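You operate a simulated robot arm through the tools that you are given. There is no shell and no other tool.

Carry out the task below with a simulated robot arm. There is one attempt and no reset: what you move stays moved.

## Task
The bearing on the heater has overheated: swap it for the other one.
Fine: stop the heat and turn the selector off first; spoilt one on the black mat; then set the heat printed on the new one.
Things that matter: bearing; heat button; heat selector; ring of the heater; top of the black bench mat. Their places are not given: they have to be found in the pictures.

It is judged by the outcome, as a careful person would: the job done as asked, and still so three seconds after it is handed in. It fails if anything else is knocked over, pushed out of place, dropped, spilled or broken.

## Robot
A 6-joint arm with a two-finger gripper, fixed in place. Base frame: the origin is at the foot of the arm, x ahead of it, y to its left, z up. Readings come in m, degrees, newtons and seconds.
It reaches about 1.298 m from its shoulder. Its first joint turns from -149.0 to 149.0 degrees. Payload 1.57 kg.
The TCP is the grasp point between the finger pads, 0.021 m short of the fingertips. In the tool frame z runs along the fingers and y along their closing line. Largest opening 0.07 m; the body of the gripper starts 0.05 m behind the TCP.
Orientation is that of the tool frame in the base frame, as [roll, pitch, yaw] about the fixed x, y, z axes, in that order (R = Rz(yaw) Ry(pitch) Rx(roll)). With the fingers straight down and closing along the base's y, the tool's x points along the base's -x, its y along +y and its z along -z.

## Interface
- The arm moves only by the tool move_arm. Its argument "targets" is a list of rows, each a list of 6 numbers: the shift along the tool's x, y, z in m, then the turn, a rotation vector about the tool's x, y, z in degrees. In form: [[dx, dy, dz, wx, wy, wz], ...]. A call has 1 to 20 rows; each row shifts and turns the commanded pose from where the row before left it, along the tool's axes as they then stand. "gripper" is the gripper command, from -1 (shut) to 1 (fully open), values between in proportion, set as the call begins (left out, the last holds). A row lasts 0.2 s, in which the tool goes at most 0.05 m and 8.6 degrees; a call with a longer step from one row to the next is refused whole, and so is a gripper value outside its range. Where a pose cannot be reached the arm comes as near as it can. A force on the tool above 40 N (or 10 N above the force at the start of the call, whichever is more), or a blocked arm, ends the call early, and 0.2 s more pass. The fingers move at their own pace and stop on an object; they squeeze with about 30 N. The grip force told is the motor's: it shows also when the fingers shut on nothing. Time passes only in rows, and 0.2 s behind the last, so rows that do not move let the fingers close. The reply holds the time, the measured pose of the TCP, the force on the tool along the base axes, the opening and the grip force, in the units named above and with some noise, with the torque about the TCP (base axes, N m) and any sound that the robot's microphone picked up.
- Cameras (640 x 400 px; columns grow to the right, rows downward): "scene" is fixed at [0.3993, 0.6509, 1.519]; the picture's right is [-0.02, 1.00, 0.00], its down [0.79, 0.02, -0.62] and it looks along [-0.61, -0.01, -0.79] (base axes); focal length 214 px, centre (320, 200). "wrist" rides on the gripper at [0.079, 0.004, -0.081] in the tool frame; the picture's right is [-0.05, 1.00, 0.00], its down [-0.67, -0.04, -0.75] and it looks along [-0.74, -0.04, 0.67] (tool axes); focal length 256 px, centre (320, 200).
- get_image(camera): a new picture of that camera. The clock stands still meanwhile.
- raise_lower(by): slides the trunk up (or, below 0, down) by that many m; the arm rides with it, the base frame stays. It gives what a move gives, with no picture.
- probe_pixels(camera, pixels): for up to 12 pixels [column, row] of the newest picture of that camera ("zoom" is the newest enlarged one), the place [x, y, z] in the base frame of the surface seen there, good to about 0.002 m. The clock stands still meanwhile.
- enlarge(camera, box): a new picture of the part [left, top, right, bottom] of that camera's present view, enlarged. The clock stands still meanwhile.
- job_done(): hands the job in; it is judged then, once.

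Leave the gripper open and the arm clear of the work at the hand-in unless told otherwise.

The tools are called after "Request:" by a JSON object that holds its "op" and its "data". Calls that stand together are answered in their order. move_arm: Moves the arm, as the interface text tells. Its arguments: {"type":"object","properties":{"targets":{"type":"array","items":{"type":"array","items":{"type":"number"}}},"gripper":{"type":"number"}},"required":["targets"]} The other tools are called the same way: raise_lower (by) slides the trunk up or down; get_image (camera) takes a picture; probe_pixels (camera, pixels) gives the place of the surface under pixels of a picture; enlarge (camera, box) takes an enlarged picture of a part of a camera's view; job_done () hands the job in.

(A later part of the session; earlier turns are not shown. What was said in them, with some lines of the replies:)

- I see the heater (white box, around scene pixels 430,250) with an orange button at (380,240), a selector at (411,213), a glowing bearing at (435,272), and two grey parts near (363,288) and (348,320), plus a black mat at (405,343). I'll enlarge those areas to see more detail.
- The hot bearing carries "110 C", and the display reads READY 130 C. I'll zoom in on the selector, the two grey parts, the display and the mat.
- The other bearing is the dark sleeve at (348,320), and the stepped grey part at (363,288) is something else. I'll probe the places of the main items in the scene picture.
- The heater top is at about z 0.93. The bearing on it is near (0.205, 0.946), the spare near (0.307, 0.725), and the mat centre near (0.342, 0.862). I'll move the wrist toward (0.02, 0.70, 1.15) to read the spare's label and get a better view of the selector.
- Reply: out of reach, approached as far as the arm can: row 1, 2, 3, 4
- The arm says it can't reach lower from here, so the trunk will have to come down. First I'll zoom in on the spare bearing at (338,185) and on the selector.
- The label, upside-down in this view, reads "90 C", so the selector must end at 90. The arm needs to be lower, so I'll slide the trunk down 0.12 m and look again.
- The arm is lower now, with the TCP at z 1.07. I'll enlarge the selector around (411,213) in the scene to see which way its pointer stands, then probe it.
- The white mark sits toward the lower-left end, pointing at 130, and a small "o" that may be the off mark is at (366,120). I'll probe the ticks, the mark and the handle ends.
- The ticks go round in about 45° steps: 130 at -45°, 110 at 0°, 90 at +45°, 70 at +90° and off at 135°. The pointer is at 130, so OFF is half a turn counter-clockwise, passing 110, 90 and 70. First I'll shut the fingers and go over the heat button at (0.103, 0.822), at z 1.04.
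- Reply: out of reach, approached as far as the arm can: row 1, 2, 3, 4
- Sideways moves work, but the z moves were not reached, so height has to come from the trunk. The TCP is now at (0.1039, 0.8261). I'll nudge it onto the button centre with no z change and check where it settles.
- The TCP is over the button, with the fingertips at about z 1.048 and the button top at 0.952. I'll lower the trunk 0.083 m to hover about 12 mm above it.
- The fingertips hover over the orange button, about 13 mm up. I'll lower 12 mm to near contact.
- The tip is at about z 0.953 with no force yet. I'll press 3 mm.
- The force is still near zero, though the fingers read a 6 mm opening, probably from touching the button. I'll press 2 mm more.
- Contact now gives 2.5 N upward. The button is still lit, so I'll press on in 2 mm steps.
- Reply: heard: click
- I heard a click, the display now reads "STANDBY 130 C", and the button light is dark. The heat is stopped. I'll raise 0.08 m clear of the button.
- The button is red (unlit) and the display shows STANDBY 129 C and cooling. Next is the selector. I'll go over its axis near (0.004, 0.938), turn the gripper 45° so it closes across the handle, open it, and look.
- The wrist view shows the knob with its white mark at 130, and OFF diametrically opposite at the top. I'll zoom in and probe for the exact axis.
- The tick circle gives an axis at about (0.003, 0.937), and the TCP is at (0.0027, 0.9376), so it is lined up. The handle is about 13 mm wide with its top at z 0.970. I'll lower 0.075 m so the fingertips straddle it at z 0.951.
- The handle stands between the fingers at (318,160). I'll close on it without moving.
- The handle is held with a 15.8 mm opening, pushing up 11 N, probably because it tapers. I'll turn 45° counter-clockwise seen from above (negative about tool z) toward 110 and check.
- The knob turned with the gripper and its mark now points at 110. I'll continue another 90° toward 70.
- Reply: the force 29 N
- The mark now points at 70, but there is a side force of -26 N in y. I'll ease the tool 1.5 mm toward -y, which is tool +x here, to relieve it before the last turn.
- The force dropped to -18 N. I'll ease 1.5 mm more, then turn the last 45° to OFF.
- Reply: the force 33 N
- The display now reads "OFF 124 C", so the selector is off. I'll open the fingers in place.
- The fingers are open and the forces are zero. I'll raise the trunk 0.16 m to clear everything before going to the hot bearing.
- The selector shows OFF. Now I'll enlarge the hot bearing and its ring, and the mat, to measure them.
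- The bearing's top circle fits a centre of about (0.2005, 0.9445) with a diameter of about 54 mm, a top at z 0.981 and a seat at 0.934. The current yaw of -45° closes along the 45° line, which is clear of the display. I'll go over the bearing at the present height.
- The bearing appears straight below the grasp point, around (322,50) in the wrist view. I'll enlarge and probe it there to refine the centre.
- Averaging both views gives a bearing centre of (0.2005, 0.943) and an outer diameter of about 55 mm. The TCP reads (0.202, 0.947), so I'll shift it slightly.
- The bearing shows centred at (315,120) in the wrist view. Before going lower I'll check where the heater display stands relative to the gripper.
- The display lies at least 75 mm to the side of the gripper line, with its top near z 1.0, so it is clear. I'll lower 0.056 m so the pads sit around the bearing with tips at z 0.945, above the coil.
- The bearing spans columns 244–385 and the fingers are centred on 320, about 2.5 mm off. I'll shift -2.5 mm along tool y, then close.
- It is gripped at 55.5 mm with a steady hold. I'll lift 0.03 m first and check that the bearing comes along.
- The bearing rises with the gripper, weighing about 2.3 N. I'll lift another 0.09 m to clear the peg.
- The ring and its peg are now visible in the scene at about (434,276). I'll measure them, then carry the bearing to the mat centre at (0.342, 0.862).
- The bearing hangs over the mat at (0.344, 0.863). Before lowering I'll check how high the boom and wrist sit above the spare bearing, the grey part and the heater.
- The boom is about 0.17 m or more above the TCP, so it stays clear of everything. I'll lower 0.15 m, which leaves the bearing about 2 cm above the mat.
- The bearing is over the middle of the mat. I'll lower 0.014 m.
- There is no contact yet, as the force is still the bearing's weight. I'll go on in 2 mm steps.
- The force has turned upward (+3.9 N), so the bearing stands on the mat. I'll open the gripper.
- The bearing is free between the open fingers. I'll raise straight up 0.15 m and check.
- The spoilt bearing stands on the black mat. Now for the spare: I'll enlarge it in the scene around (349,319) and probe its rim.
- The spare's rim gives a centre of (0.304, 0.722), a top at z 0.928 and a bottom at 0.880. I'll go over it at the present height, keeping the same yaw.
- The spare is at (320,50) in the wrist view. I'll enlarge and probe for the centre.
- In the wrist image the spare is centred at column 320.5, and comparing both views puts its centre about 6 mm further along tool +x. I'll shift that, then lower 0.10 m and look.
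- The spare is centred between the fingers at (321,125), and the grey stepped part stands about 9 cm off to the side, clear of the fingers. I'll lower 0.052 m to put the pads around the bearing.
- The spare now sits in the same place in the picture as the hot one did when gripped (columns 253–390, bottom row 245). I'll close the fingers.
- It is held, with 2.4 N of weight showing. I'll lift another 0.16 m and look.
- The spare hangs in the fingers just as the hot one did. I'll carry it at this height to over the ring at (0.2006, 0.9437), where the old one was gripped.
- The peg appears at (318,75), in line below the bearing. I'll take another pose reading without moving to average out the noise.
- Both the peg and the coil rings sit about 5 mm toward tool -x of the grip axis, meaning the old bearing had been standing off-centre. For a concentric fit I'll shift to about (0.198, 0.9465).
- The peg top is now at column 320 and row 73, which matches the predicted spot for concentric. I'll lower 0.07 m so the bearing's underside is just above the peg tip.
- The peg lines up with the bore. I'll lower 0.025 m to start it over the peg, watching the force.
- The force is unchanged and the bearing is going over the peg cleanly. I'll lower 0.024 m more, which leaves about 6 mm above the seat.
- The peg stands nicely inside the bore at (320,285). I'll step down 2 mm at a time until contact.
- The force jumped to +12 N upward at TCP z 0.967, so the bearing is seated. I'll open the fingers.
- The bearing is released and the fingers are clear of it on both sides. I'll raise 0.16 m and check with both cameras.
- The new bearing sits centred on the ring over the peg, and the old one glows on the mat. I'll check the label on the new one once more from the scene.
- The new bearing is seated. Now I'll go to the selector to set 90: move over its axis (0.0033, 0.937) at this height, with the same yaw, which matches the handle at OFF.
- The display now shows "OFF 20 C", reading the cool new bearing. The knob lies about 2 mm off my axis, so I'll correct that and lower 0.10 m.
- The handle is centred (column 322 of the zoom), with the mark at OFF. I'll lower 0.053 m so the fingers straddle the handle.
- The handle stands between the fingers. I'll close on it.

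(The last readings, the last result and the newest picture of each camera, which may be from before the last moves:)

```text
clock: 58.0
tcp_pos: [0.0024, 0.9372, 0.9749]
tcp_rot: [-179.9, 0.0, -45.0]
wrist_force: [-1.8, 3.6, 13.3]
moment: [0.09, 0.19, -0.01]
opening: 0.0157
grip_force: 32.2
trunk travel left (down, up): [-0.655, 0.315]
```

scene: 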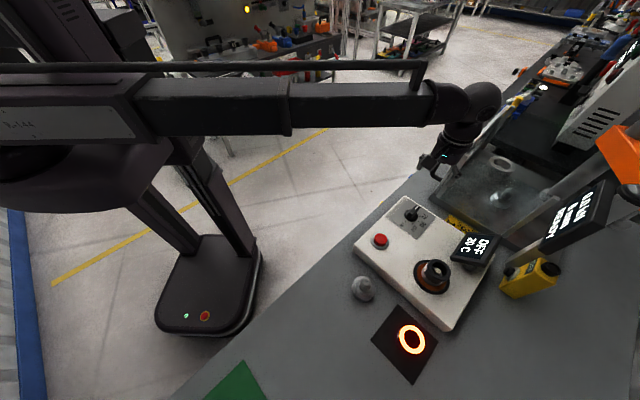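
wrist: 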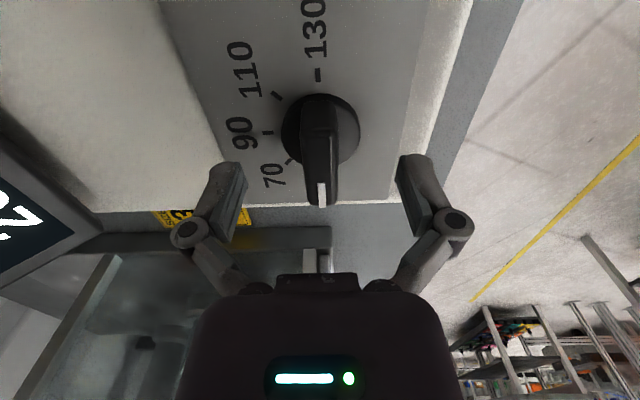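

It is gripped. I'll turn 45° clockwise (positive about tool z) from OFF to 70 first and check.

Request:
{"op": "move_arm", "data": {"targets": [[0, 0, 0, 0, 0, 7.5], [0, 0, 0, 0, 0, 7.5], [0, 0, 0, 0, 0, 7.5], [0, 0, 0, 0, 0, 7.5], [0, 0, 0, 0, 0, 7.5], [0, 0, 0, 0, 0, 7.5]], "gripper": -1}}

Request:
{"op": "enlarge", "data": {"camera": "scene", "box": [380, 170, 510, 280]}}

```text
clock: 59.4
tcp_pos: [0.003, 0.9376, 0.9737]
tcp_rot: [-180.0, 0.2, -90.1]
wrist_force: [0.1, 16.5, 23.9]
moment: [0.13, 0.04, 0.04]
opening: 0.0161
grip_force: 32.2
trunk travel left (down, up): [-0.655, 0.315]
```

```text
3.64 times, centred on (445, 225) of scene
```

zoom: 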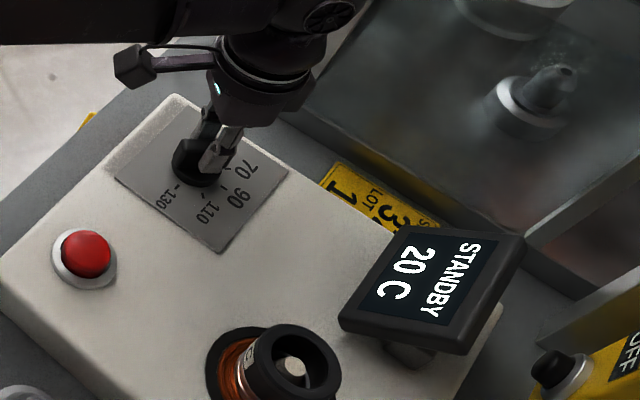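

The knob is at 70 and the display reads STANDBY 20 C. The side force is 16 N in +y, so I'll ease 1.5 mm that way (tool -x), then turn the remaining 45° to 90.

Request:
{"op": "move_arm", "data": {"targets": [[-0.0015, 0, 0, 0, 0, 0], [0, 0, 0, 0, 0, 7.5], [0, 0, 0, 0, 0, 7.5], [0, 0, 0, 0, 0, 7.5], [0, 0, 0, 0, 0, 7.5], [0, 0, 0, 0, 0, 7.5], [0, 0, 0, 0, 0, 7.5]], "gripper": -1}}

Request:
{"op": "get_image", "data": {"camera": "wrist"}}

Request:
{"op": "enlarge", "data": {"camera": "scene", "box": [380, 170, 510, 280]}}

```text
clock: 61.0
tcp_pos: [0.0048, 0.9377, 0.9738]
tcp_rot: [-179.9, -0.2, -135.0]
wrist_force: [8.0, -10.7, 1.9]
moment: [-0.67, 0.1, 0.0]
opening: 0.0158
grip_force: 32.0
trunk travel left (down, up): [-0.655, 0.315]
```

```text
taken
```

wrist: 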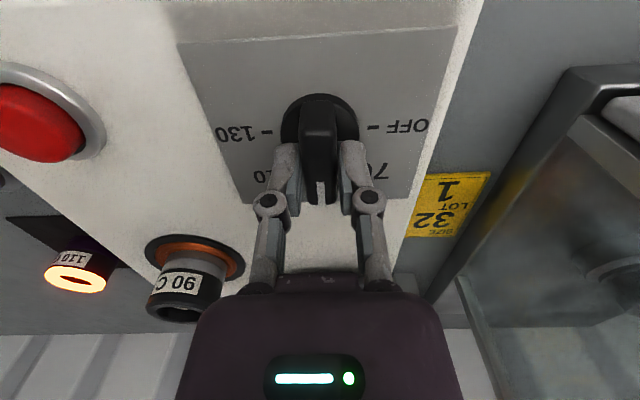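

```text
3.64 times, centred on (445, 225) of scene
```

zoom: 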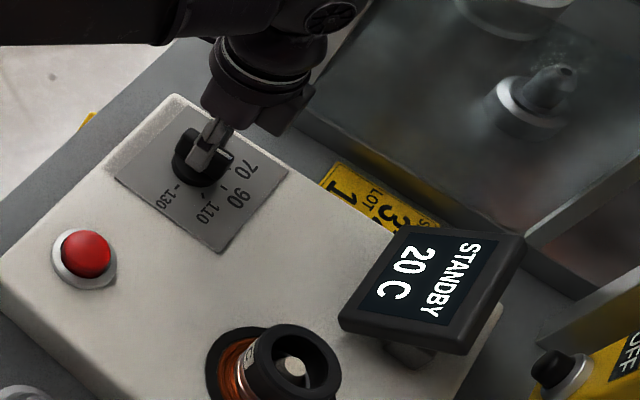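

The mark should now be at 90. The new bearing's label is visible at (178,282), so I'll enlarge it and the knob to be sure.

Request:
{"op": "enlarge", "data": {"camera": "wrist", "box": [130, 230, 260, 330]}}

Request:
{"op": "enlarge", "data": {"camera": "wrist", "box": [200, 80, 440, 230]}}

```text
4.00 times, centred on (195, 280) of wrist
```

zoom: 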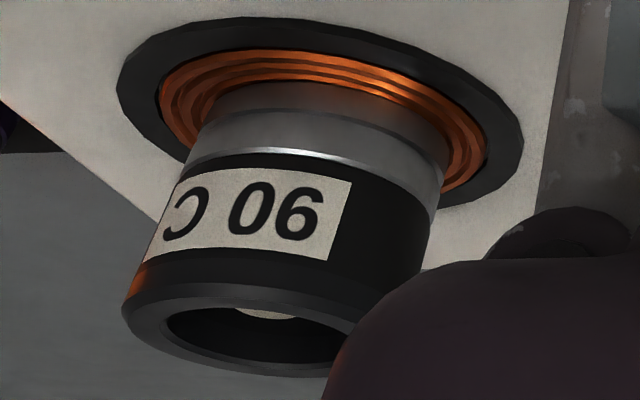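

```text
2.67 times, centred on (320, 155) of wrist
```

zoom: 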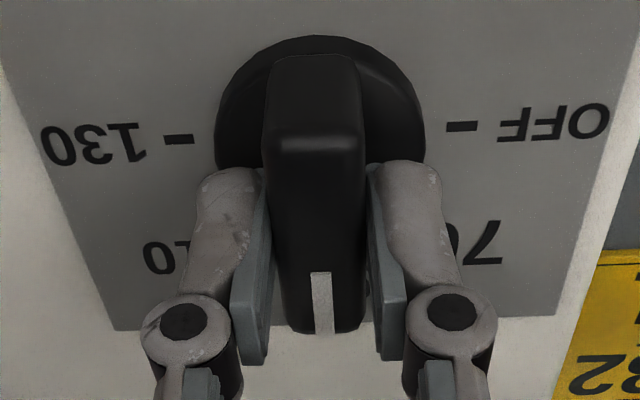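

Turned the right way up, the label reads "90 C", and the mark points midway between 70 and 110, which is 90. I'll open the fingers.

Request:
{"op": "move_arm", "data": {"targets": [[0, 0, 0, 0, 0, 0], [0, 0, 0, 0, 0, 0], [0, 0, 0, 0, 0, 0]], "gripper": 1}}

Request:
{"op": "raise_lower", "data": {"by": 0.16}}

Request:
{"op": "get_image", "data": {"camera": "scene"}}

Request:
{"op": "enlarge", "data": {"camera": "scene", "box": [390, 190, 500, 300]}}

```text
clock: 61.8
tcp_pos: [0.0028, 0.9395, 0.9732]
tcp_rot: [180.0, 0.0, -135.1]
wrist_force: [0.1, 0.1, 0.2]
moment: [0.0, -0.01, 0.01]
opening: 0.0699
grip_force: 0.1
trunk travel left (down, up): [-0.655, 0.315]
```

```text
clock: 63.6
tcp_pos: [0.0031, 0.9396, 1.1341]
tcp_rot: [-180.0, 0.0, -135.0]
wrist_force: [0.0, 0.5, 0.6]
moment: [0.0, 0.01, 0.0]
opening: 0.0701
grip_force: 0.1
trunk travel left (down, up): [-0.815, 0.155]
```

```text
taken
```

scene: 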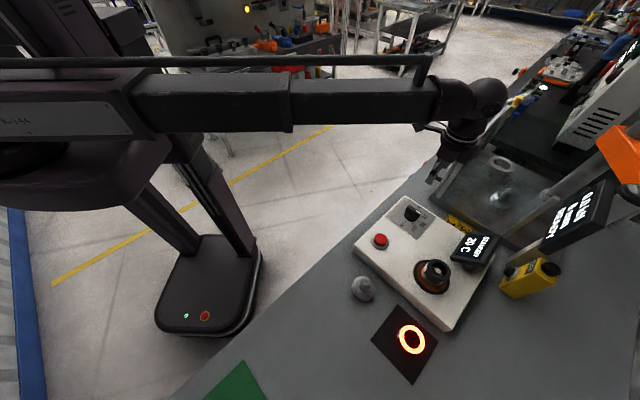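

```text
3.64 times, centred on (445, 245) of scene
```

zoom: 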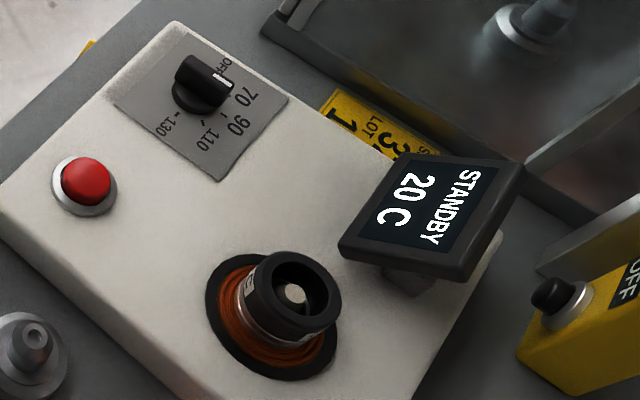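

Everything looks right, with the display at STANDBY 20 C. I'll zoom in on the selector to confirm the mark is on 90, and on the mat to confirm the old bearing stands on it.

Request:
{"op": "enlarge", "data": {"camera": "scene", "box": [395, 195, 435, 235]}}

Request:
{"op": "enlarge", "data": {"camera": "scene", "box": [340, 270, 460, 390]}}

```text
10.00 times, centred on (415, 215) of scene
```

zoom: 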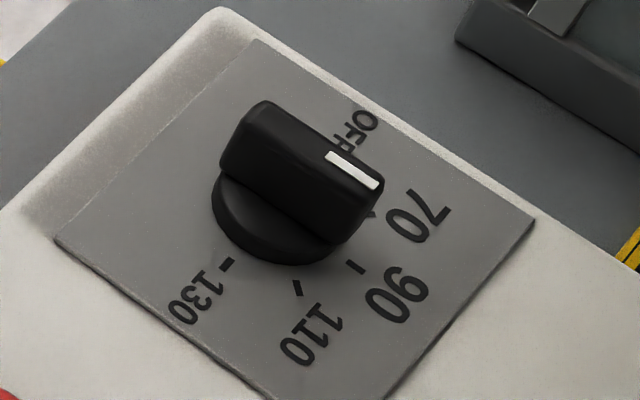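

```text
3.33 times, centred on (400, 330) of scene
```

zoom: 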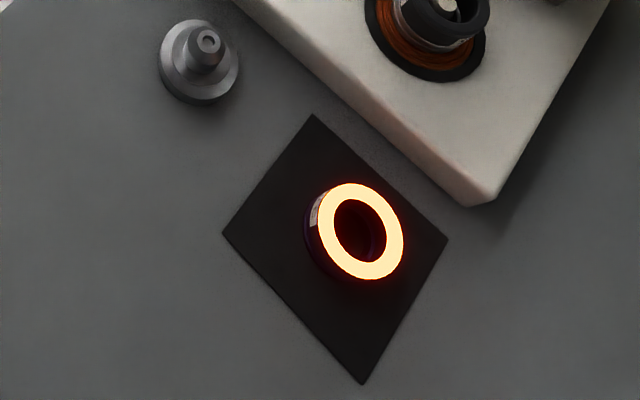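

The mark points toward the 90 tick. I'll check its angle by taking a fresh zoom and probing the ends of the mark.

Request:
{"op": "enlarge", "data": {"camera": "scene", "box": [395, 195, 435, 235]}}

Request:
{"op": "probe_pixels", "data": {"camera": "zoom", "pixels": [[330, 157], [374, 183], [265, 105], [225, 150], [380, 180], [352, 205], [245, 130], [350, 170]]}}

```text
10.00 times, centred on (415, 215) of scene
```

zoom: 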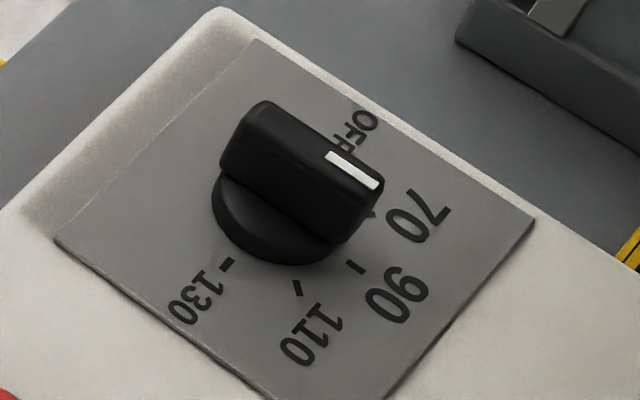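

```text
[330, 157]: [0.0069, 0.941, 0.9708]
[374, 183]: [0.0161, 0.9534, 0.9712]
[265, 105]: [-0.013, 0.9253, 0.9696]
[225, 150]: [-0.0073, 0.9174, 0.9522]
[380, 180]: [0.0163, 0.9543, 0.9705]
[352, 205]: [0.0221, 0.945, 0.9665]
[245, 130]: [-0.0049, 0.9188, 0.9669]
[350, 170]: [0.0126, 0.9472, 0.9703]
```

The mark lies at about 47–50° about the axis, so it is on the 90 position. The task asked only to set the heat, so I'll leave the heater on standby. I'll take the arm back 0.3 m toward the robot, clear of the work.

Request:
{"op": "move_arm", "data": {"targets": [[0.0303, -0.0303, 0, 0, 0, 0], [0.0303, -0.0303, 0, 0, 0, 0], [0.0303, -0.0303, 0, 0, 0, 0], [0.0303, -0.0303, 0, 0, 0, 0], [0.0303, -0.0303, 0, 0, 0, 0], [0.0303, -0.0303, 0, 0, 0, 0], [0.0303, -0.0303, 0, 0, 0, 0]], "gripper": 1}}

Request:
{"op": "get_image", "data": {"camera": "scene"}}

Request:
{"op": "enlarge", "data": {"camera": "scene", "box": [330, 180, 520, 390]}}

```text
clock: 65.2
tcp_pos: [0.0041, 0.6395, 1.1336]
tcp_rot: [180.0, 0.0, -135.0]
wrist_force: [-1.2, -0.1, 0.1]
moment: [-0.01, -0.02, -0.01]
opening: 0.0701
grip_force: 0.2
trunk travel left (down, up): [-0.815, 0.155]
```

```text
taken
```

scene: 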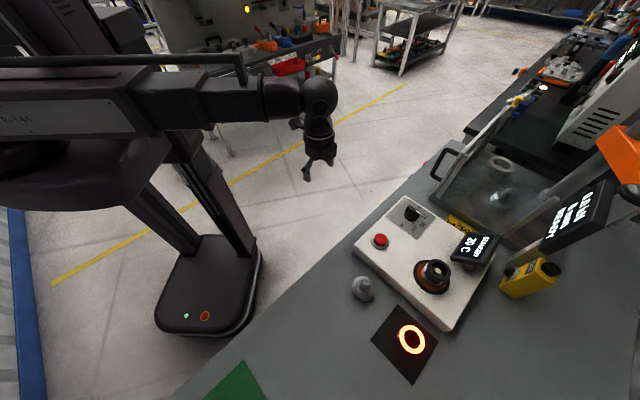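

```text
1.90 times, centred on (425, 285) of scene
```

zoom: 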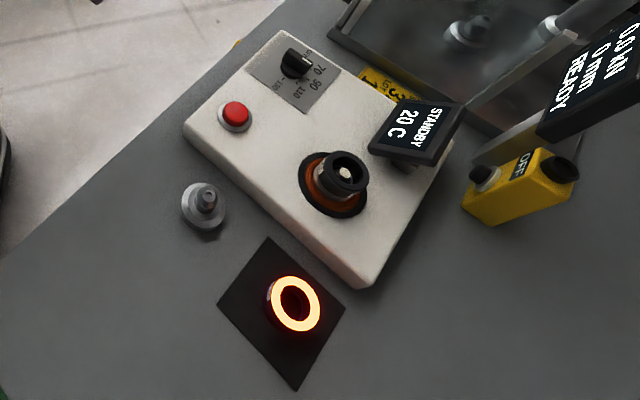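

The arm is clear and the gripper is open. The spoilt bearing is on the black mat and the new 90 C bearing is on the heater ring. The selector is at 90, and nothing else has moved. I'm handing the job in.

Request:
{"op": "job_done", "data": {}}

```text
The job is handed in.
```

I swapped the bearings and set the heater to the new one's temperature; the job is handed in.

- **Heat stopped first:** I pressed the heat button, and the display went from READY to STANDBY. I then turned the selector from 130 to OFF before touching the bearing.
- **Spoilt bearing:** it stands in the middle of the black mat, still glowing.
- **New bearing:** it sits centred on the heater ring, over the peg.
- **Selector:** the label on the new bearing reads 90 C, and the selector now points at 90.

I did not press the heat button again. You asked for the heat to be set, not started, so the heater is on standby at 20 C and needs a press to begin heating.

No other object was touched. The gripper is open and the arm is pulled back from the work.
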